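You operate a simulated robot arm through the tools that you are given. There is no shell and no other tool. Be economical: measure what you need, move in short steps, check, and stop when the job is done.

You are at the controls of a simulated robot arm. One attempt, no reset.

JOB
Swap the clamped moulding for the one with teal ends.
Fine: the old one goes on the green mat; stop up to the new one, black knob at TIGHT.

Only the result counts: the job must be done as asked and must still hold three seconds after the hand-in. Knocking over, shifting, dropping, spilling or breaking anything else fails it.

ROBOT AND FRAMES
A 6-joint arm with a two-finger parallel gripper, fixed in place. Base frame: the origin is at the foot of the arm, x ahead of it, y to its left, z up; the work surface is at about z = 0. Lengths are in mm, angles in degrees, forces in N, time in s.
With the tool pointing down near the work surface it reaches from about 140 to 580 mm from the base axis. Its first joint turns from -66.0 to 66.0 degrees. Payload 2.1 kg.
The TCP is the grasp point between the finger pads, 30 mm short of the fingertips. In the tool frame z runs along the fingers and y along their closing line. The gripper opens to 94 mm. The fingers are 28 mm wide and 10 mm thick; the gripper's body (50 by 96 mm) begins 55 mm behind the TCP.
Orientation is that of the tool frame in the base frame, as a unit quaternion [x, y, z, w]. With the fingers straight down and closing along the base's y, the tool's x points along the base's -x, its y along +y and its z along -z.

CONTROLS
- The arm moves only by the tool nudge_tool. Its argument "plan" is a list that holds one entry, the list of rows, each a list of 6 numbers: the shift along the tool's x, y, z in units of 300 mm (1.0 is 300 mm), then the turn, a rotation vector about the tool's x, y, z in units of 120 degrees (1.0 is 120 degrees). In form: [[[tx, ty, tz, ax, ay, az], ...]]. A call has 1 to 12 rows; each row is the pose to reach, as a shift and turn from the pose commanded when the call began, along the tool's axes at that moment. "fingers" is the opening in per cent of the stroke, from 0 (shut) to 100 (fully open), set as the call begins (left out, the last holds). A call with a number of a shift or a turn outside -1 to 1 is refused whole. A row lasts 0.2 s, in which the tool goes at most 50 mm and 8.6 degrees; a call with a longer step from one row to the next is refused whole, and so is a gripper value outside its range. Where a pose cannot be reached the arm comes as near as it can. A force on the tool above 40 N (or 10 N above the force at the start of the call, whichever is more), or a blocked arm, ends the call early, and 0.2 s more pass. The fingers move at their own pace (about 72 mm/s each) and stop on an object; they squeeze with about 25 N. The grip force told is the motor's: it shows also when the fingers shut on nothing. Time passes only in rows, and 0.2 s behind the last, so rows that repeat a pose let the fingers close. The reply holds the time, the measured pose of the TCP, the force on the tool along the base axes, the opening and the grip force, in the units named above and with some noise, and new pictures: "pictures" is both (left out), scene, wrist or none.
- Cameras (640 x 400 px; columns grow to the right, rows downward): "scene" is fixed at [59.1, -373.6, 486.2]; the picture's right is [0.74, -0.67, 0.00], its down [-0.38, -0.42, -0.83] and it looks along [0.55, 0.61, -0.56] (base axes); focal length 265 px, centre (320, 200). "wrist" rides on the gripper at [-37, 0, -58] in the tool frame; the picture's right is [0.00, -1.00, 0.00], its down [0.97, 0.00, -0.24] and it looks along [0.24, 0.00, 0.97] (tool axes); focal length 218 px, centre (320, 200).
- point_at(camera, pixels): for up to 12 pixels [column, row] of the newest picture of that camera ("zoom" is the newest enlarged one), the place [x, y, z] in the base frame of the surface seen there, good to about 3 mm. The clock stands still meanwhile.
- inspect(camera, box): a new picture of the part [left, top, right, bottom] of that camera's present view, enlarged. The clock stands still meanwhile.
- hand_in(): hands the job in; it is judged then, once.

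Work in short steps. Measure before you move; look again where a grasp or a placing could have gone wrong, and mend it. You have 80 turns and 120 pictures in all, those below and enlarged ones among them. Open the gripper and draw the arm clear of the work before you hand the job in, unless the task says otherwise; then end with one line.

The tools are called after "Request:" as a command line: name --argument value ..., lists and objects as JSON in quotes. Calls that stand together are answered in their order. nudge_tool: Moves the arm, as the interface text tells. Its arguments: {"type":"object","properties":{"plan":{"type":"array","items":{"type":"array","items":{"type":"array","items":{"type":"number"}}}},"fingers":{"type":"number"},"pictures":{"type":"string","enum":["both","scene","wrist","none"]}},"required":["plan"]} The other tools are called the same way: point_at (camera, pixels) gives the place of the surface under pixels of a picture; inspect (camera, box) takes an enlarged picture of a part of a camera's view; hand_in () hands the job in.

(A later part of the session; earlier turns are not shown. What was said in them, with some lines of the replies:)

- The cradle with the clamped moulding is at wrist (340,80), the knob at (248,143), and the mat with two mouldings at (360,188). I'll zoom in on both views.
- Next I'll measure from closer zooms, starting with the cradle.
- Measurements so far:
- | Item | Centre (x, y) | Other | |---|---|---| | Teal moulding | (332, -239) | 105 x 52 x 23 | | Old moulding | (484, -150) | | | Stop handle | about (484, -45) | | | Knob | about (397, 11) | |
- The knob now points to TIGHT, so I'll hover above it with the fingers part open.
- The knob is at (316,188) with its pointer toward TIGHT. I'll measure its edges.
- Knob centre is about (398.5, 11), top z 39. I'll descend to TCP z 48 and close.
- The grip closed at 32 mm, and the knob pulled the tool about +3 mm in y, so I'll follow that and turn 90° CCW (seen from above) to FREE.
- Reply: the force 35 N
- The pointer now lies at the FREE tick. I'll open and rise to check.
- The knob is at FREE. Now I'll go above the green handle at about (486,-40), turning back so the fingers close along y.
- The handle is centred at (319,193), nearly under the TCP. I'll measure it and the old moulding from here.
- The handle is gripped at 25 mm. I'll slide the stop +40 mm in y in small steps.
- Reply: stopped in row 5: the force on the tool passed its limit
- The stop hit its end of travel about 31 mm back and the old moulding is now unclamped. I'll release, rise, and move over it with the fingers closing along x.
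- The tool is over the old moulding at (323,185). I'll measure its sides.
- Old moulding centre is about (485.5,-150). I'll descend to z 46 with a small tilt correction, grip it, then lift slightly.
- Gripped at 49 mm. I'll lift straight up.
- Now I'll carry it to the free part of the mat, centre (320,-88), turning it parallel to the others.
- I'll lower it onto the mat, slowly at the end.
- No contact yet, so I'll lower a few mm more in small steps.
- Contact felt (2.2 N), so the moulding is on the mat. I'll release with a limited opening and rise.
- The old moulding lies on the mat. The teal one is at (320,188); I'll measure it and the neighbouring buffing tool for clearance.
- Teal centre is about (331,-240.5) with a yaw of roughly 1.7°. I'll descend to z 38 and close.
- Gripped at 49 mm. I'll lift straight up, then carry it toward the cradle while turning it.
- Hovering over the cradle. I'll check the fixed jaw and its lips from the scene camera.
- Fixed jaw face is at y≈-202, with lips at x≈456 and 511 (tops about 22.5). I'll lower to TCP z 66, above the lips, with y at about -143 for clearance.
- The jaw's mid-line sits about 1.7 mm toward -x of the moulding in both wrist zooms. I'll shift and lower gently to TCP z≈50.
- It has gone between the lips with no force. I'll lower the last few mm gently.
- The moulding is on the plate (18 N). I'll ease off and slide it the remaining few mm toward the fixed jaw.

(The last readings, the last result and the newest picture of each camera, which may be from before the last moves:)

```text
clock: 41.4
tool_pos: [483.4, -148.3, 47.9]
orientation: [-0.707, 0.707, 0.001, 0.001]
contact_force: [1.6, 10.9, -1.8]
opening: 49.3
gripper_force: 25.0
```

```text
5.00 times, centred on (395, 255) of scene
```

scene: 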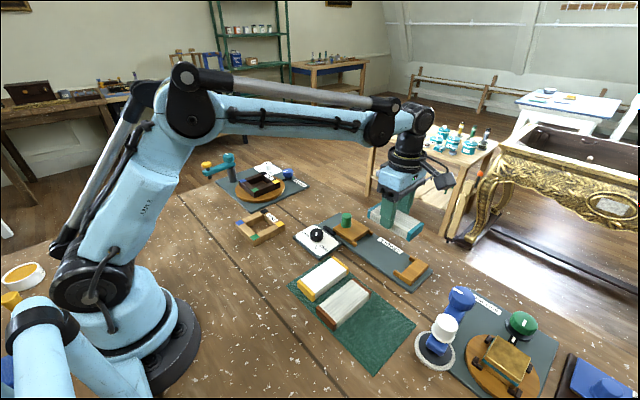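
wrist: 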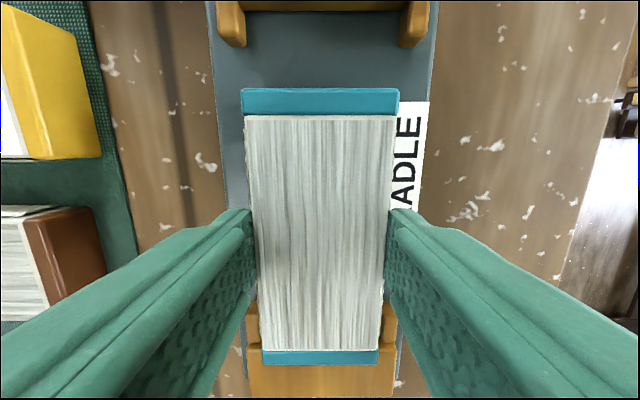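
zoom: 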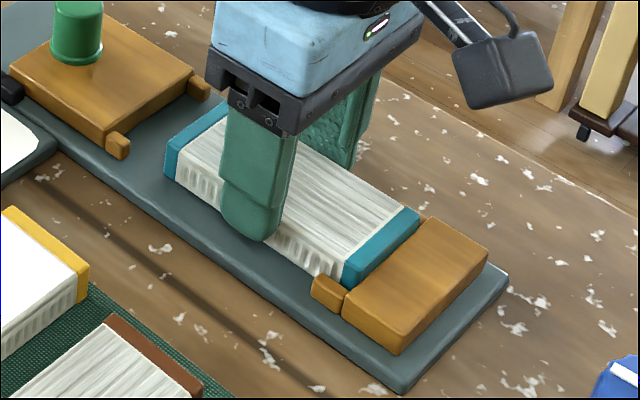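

It is seated against the fixed jaw (about 11 N in y). I'll release, rise, and go above the handle with the fingers closing along y.

Request:
nudge_tool --plan '[[[0, 0, 0, 0, 0, 0], [0, 0, 0, 0, 0, 0], [0, 0, -0.05, 0, 0, 0], [0, 0, -0.15, 0, 0, 0], [0, 0, -0.26, 0, 0, 0], [0, 0, -0.35, 0, 0, 0], [0, 0, -0.35, 0, 0, 0]]]' --fingers 64 --pictures "wrist"

Request:
nudge_tool --plan '[[[-0.042, -0.001, 0, 0, 0, 0.0682], [-0.084, -0.002, 0, 0, 0, 0.1364], [-0.126, -0.003, 0, 0, 0, 0.2046], [-0.168, -0.004, 0, 0, 0, 0.2728], [-0.21, -0.005, 0, 0, 0, 0.341], [-0.252, -0.006, 0, 0, 0, 0.4092], [-0.295, -0.008, 0, 0, 0, 0.4774], [-0.338, -0.009, 0, 0, 0, 0.5456], [-0.381, -0.011, 0, 0, 0, 0.6138], [-0.424, -0.013, 0, 0, 0, 0.682], [-0.464, -0.015, 0, 0, 0, 0.75], [-0.464, -0.015, 0, 0, 0, 0.75]]]' --pictures "wrist"

```text
clock: 43.0
tool_pos: [484.7, -147.9, 153.6]
orientation: [-0.706, 0.708, -0.001, -0.001]
contact_force: [-0.2, -0.2, 0.1]
opening: 60.2
gripper_force: 0.1
```

wrist: 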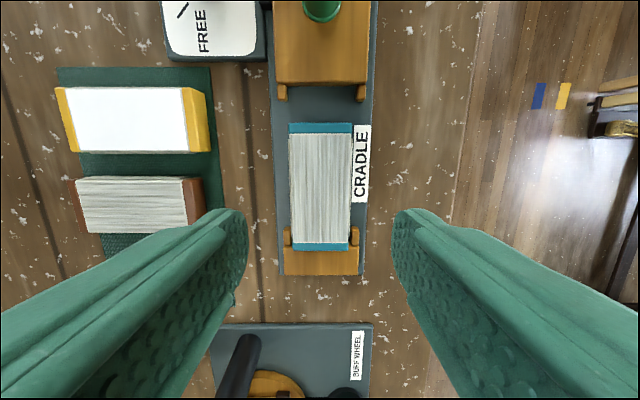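

```text
clock: 45.6
tool_pos: [489.9, -9.3, 153.8]
orientation: [0.001, 1.0, -0.001, 0.001]
contact_force: [-0.4, -0.1, -0.5]
opening: 60.1
gripper_force: 0.1
```

wrist: 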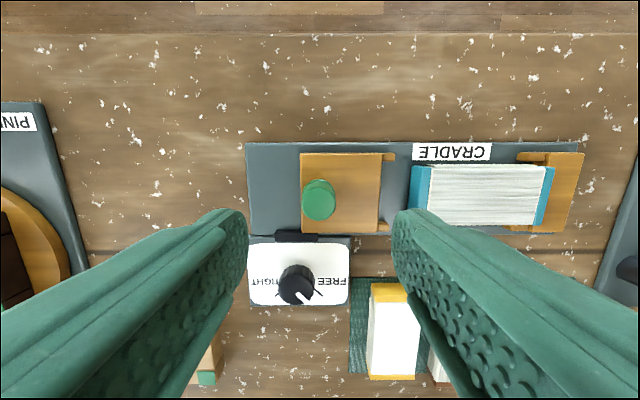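

The handle is at (319,199), under the TCP. I'll descend and grip it.

Request:
nudge_tool --plan '[[[0.003, 0.002, 0.12, 0, 0, 0], [0.003, 0.002, 0.22, 0, 0, 0], [0.003, 0.002, 0.28, 0, 0, 0], [0.003, 0.002, 0.303, 0, 0, 0], [0.003, 0.002, 0.303, 0, 0, 0]]]' --pictures "none"

Request:
nudge_tool --plan '[[[0, 0, 0, 0, 0, 0], [0, 0, 0, 0, 0, 0], [0, 0, 0, 0, 0, 0]]]' --fingers 0 --pictures "none"

```text
clock: 46.8
tool_pos: [487.5, -9.1, 62.5]
orientation: [0.001, 1.0, -0.001, 0.0]
contact_force: [0.3, -1.0, 0.2]
opening: 60.0
gripper_force: 0.0
```

```text
clock: 47.6
tool_pos: [487.8, -8.5, 62.2]
orientation: [0.001, 1.0, 0.0, 0.0]
contact_force: [-0.1, -0.3, -3.2]
opening: 24.9
gripper_force: 44.7
```

Gripped. I'll slide the stop in -y toward the moulding, slower near contact.

Request:
nudge_tool --plan '[[[0, -0.025, 0, 0, 0, 0], [0, -0.05, 0, 0, 0, 0], [0, -0.07, 0, 0, 0, 0], [0, -0.082, 0, 0, 0, 0], [0, -0.09, 0, 0, 0, 0], [0, -0.09, 0, 0, 0, 0]]]' --pictures "wrist"

```text
clock: 49.0
tool_pos: [488.9, -35.3, 63.2]
orientation: [0.001, 1.0, -0.002, -0.001]
contact_force: [-6.3, 0.1, 4.9]
opening: 25.0
gripper_force: 45.4
```

wrist: 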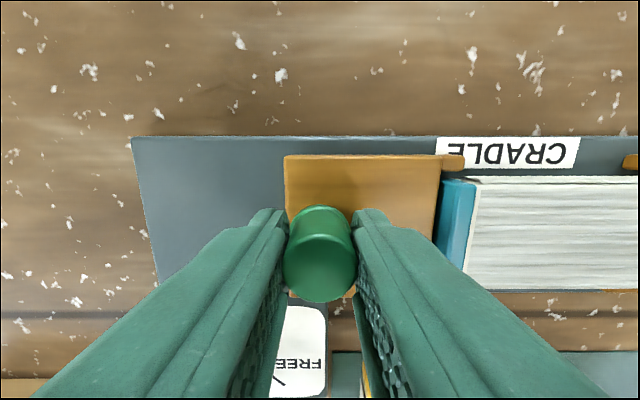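

Request:
nudge_tool --plan '[[[0, -0.004, 0, 0, 0, 0], [0, -0.008, 0, 0, 0, 0], [0, -0.012, 0, 0, 0, 0], [0, -0.016, 0, 0, 0, 0], [0, -0.02, 0, 0, 0, 0], [0, -0.024, 0, 0, 0, 0], [0, -0.028, 0, 0, 0, 0]]]' --pictures "wrist"

Request:
inspect --camera "scene" --box '[320, 205, 440, 295]'

```text
clock: 50.6
tool_pos: [486.8, -40.4, 62.8]
orientation: [-0.002, 1.0, 0.005, 0.001]
contact_force: [-8.5, 34.1, -0.6]
opening: 25.2
gripper_force: 45.8
```

wrist: 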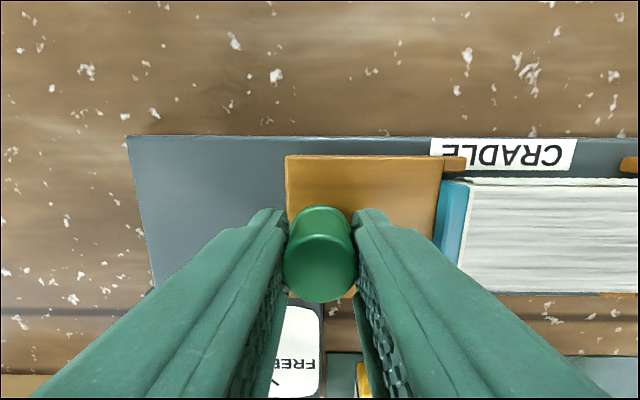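

```text
4.44 times, centred on (380, 250) of scene
```

zoom: 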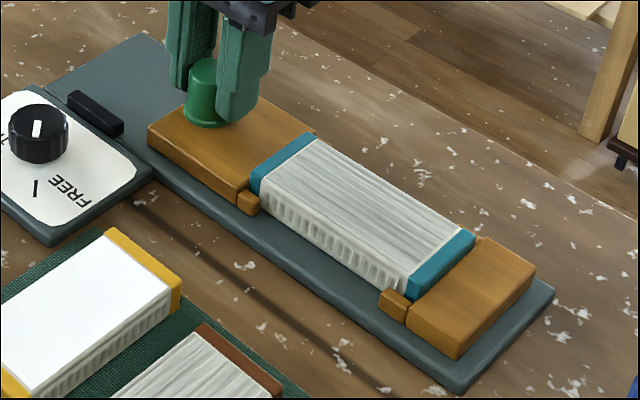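

Solid contact: 34 N in y, and the stop is at about its former position. I'll relax most of the push, release, and rise.

Request:
nudge_tool --plan '[[[0, 0.006, 0, 0, 0, 0], [0, 0.006, 0, 0, 0, 0]]]' --pictures "none"

Request:
nudge_tool --plan '[[[0, 0, 0, 0, 0, 0], [0, 0, 0, 0, 0, 0], [0, 0, -0.12, 0, 0, 0], [0, 0, -0.24, 0, 0, 0], [0, 0, -0.3, 0, 0, 0], [0, 0, -0.3, 0, 0, 0]]]' --fingers 60 --pictures "wrist"

```text
clock: 51.2
tool_pos: [488.2, -40.2, 63.4]
orientation: [-0.001, 1.0, 0.003, 0.0]
contact_force: [0.2, 27.4, 5.8]
opening: 25.0
gripper_force: 44.9
```

```text
clock: 52.6
tool_pos: [488.1, -41.5, 152.8]
orientation: [0.001, 1.0, -0.001, 0.0]
contact_force: [0.7, 0.2, -0.2]
opening: 56.4
gripper_force: 0.0
```

wrist: 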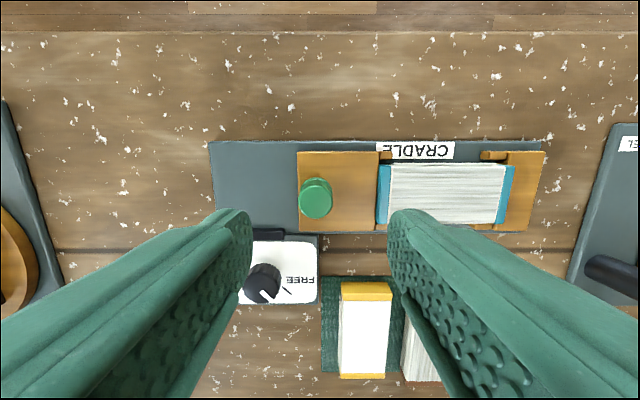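

The stop is against the teal end. Next I'll go above the knob, turned -90° so that turning back ends at TIGHT.

Request:
nudge_tool --plan '[[[0.027, 0.0165, 0, 0, 0, -0.0682], [0.054, 0.033, 0, 0, 0, -0.1364], [0.081, 0.05, 0, 0, 0, -0.2046], [0.109, 0.066, 0, 0, 0, -0.2728], [0.136, 0.083, 0, 0, 0, -0.341], [0.163, 0.1, 0, 0, 0, -0.4092], [0.19, 0.116, 0, 0, 0, -0.4774], [0.217, 0.133, 0, 0, 0, -0.5456], [0.245, 0.149, 0, 0, 0, -0.6138], [0.272, 0.166, 0, 0, 0, -0.682], [0.298, 0.182, 0, 0, 0, -0.75], [0.298, 0.182, 0, 0, 0, -0.75]]]' --pictures "wrist"

Request:
inspect --camera "wrist" --box '[260, 120, 380, 250]'

```text
clock: 55.2
tool_pos: [399.7, 12.7, 151.9]
orientation: [0.708, -0.706, 0.001, 0.0]
contact_force: [-0.5, -1.0, 0.3]
opening: 56.2
gripper_force: 0.0
```

wrist: 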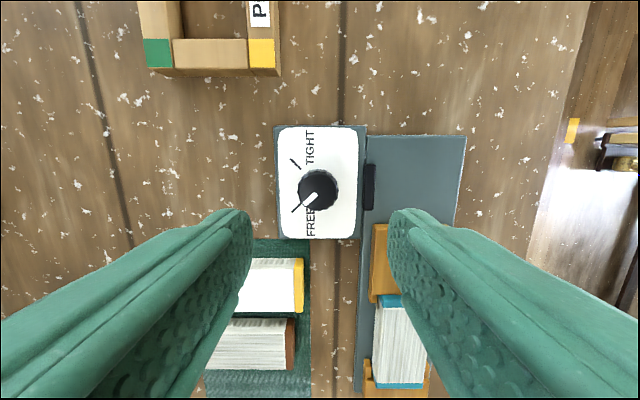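

```text
3.08 times, centred on (320, 185) of wrist
```

zoom: 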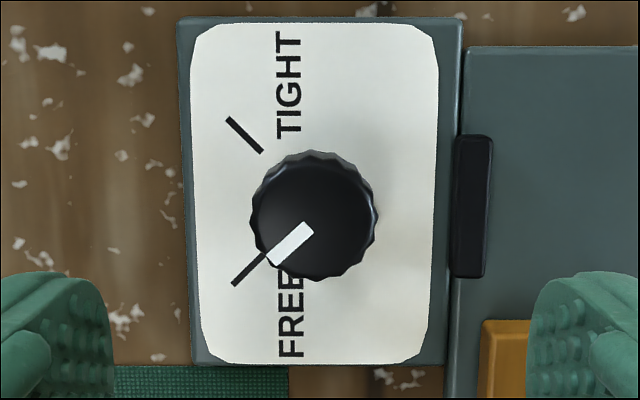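

The pointer is at the FREE tick. Knob centre is about (398.5,14); I'll descend and grip.

Request:
nudge_tool --plan '[[[-0.005, 0.003, 0.12, 0, 0, 0], [-0.005, 0.003, 0.22, 0, 0, 0], [-0.005, 0.003, 0.3, 0, 0, 0], [-0.005, 0.003, 0.345, 0, 0, 0], [-0.005, 0.003, 0.345, 0, 0, 0]]]' --pictures "none"

Request:
nudge_tool --plan '[[[0, 0, 0, 0, 0, 0], [0, 0, 0, 0, 0, 0], [0, 0, 0, 0, 0, 0]]]' --fingers 0 --pictures "wrist"

```text
clock: 56.4
tool_pos: [398.2, 13.6, 47.6]
orientation: [-0.706, 0.708, -0.001, 0.0]
contact_force: [0.8, 0.8, -0.6]
opening: 56.1
gripper_force: 0.1
```

```text
clock: 57.2
tool_pos: [396.7, 13.1, 47.5]
orientation: [-0.707, 0.707, 0.001, -0.002]
contact_force: [-20.4, -1.2, -6.8]
opening: 32.7
gripper_force: 45.5
```

wrist: 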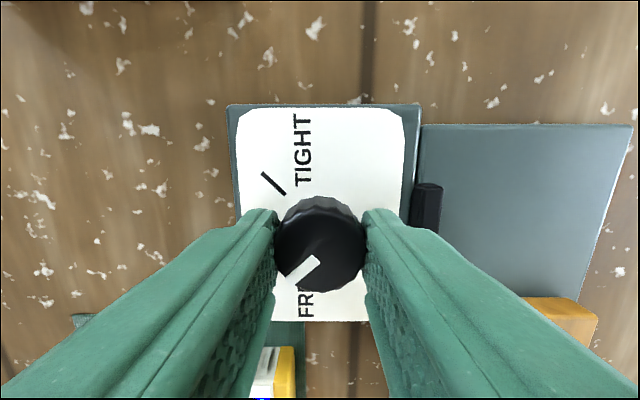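

Gripped. I'll relax the side force (2 mm in -x) and turn back 90° to TIGHT.

Request:
nudge_tool --plan '[[[0, 0.007, 0, 0, 0, 0.0682], [0, 0.007, 0, 0, 0, 0.1364], [0, 0.007, 0, 0, 0, 0.2046], [0, 0.007, 0, 0, 0, 0.2728], [0, 0.007, 0, 0, 0, 0.341], [0, 0.007, 0, 0, 0, 0.4092], [0, 0.007, 0, 0, 0, 0.4774], [0, 0.007, 0, 0, 0, 0.5456], [0, 0.007, 0, 0, 0, 0.6138], [0, 0.007, 0, 0, 0, 0.682], [0, 0.007, 0, 0, 0, 0.752], [0, 0.007, 0, 0, 0, 0.752]]]' --pictures "wrist"

```text
clock: 59.8
tool_pos: [397.0, 11.7, 49.1]
orientation: [0.004, 1.0, -0.001, 0.002]
contact_force: [19.6, -13.3, 6.1]
opening: 32.8
gripper_force: 44.7
```

wrist: 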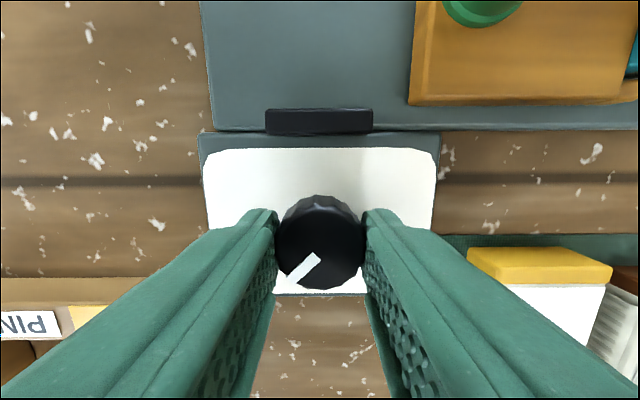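

The pointer is back toward TIGHT. I'll release, rise, and check.

Request:
nudge_tool --plan '[[[0, 0, 0, 0, 0, 0], [0, 0, 0, 0, 0, 0], [0, 0, -0.1, 0, 0, 0], [0, 0, -0.22, 0, 0, 0], [0, 0, -0.36, 0, 0, 0], [0.1, 0, -0.5, 0, 0, 0], [0.1, 0, -0.6, 0, 0, 0], [0.1, 0, -0.6, 0, 0, 0]]]' --fingers 60 --pictures "both"

Request:
inspect --camera "wrist" --box '[260, 80, 460, 220]'

Request:
inspect --camera "scene" --box '[280, 205, 440, 325]'

```text
refused: row 6 steps farther than a row can; nothing moved
```

```text
2.86 times, centred on (360, 150) of wrist
```

zoom: 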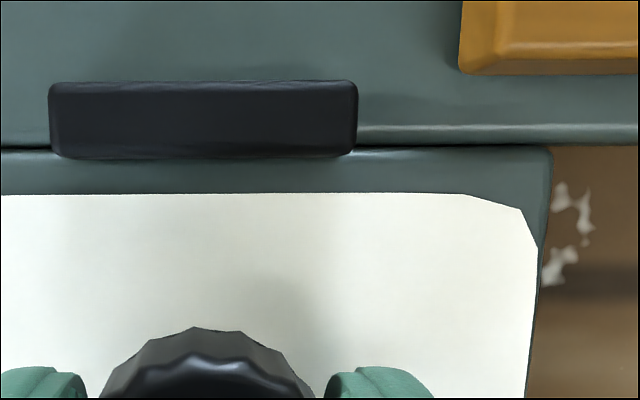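

```text
3.33 times, centred on (360, 265) of scene
```

zoom: 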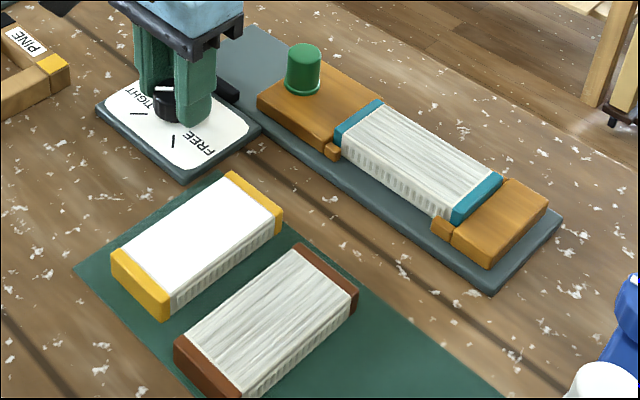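

That call was refused because one step was too long. I'll repeat it with shorter steps.

Request:
nudge_tool --plan '[[[0, 0, 0, 0, 0, 0], [0, 0, 0, 0, 0, 0], [0, 0, -0.1, 0, 0, 0], [0, 0, -0.22, 0, 0, 0], [0, 0, -0.36, 0, 0, 0], [0, 0, -0.36, 0, 0, 0]]]' --fingers 60 --pictures "none"

Request:
inspect --camera "wrist" --box '[256, 130, 386, 230]'

Request:
inspect --camera "scene" --box '[280, 205, 440, 325]'

```text
clock: 61.2
tool_pos: [396.3, 11.9, 157.9]
orientation: [0.003, 1.0, -0.001, 0.0]
contact_force: [0.1, 0.5, -0.2]
opening: 56.6
gripper_force: 0.0
```

```text
4.00 times, centred on (321, 180) of wrist
```

zoom: 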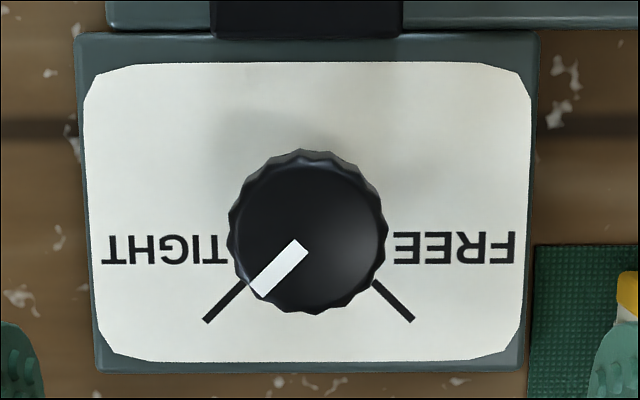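

```text
3.33 times, centred on (360, 265) of scene
```

zoom: 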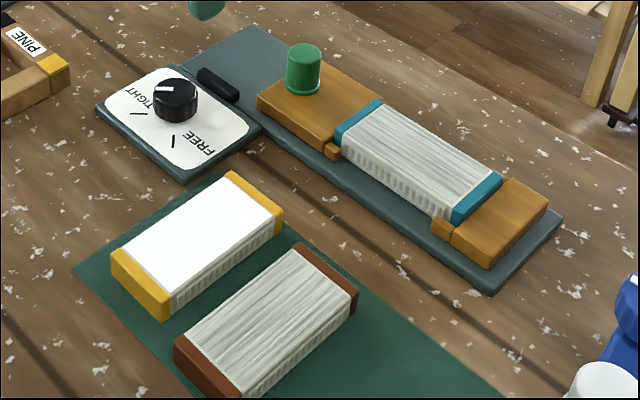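

The knob is at TIGHT, the stop is against the teal moulding, and the old one lies flat on the mat. I'll draw the arm up and back, opening the gripper.

Request:
nudge_tool --plan '[[[0.03, 0, -0.12, 0, 0, 0], [0.06, 0, -0.24, 0, 0, 0], [0.09, 0, -0.36, 0, 0, 0], [0.12, 0, -0.48, 0, 0, 0], [0.12, 0, -0.48, 0, 0, 0]]]' --fingers 100 --pictures "both"

```text
clock: 62.4
tool_pos: [360.4, 15.6, 301.8]
orientation: [0.002, 1.0, 0.0, -0.001]
contact_force: [-0.7, 0.1, -0.2]
opening: 94.1
gripper_force: 0.1
```

scene: 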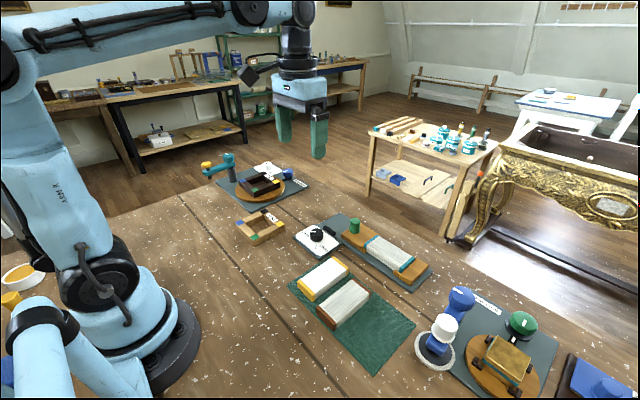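
wrist: 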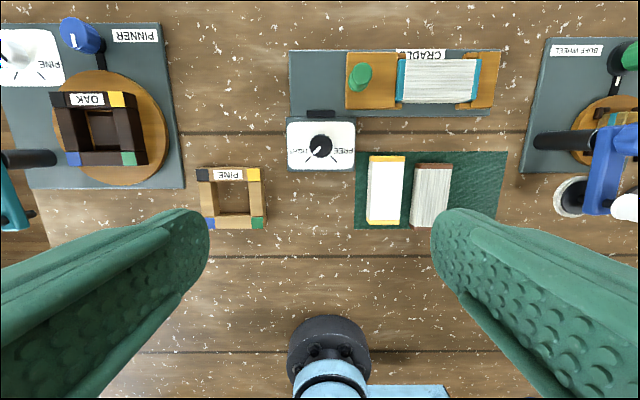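

Everything is in place and the arm is clear, so I'm handing in.

Request:
hand_in

```text
The job is handed in.
```

The teal-ended moulding is in the cradle with the stop up against it and the black knob at TIGHT, and the old moulding is on the green mat.
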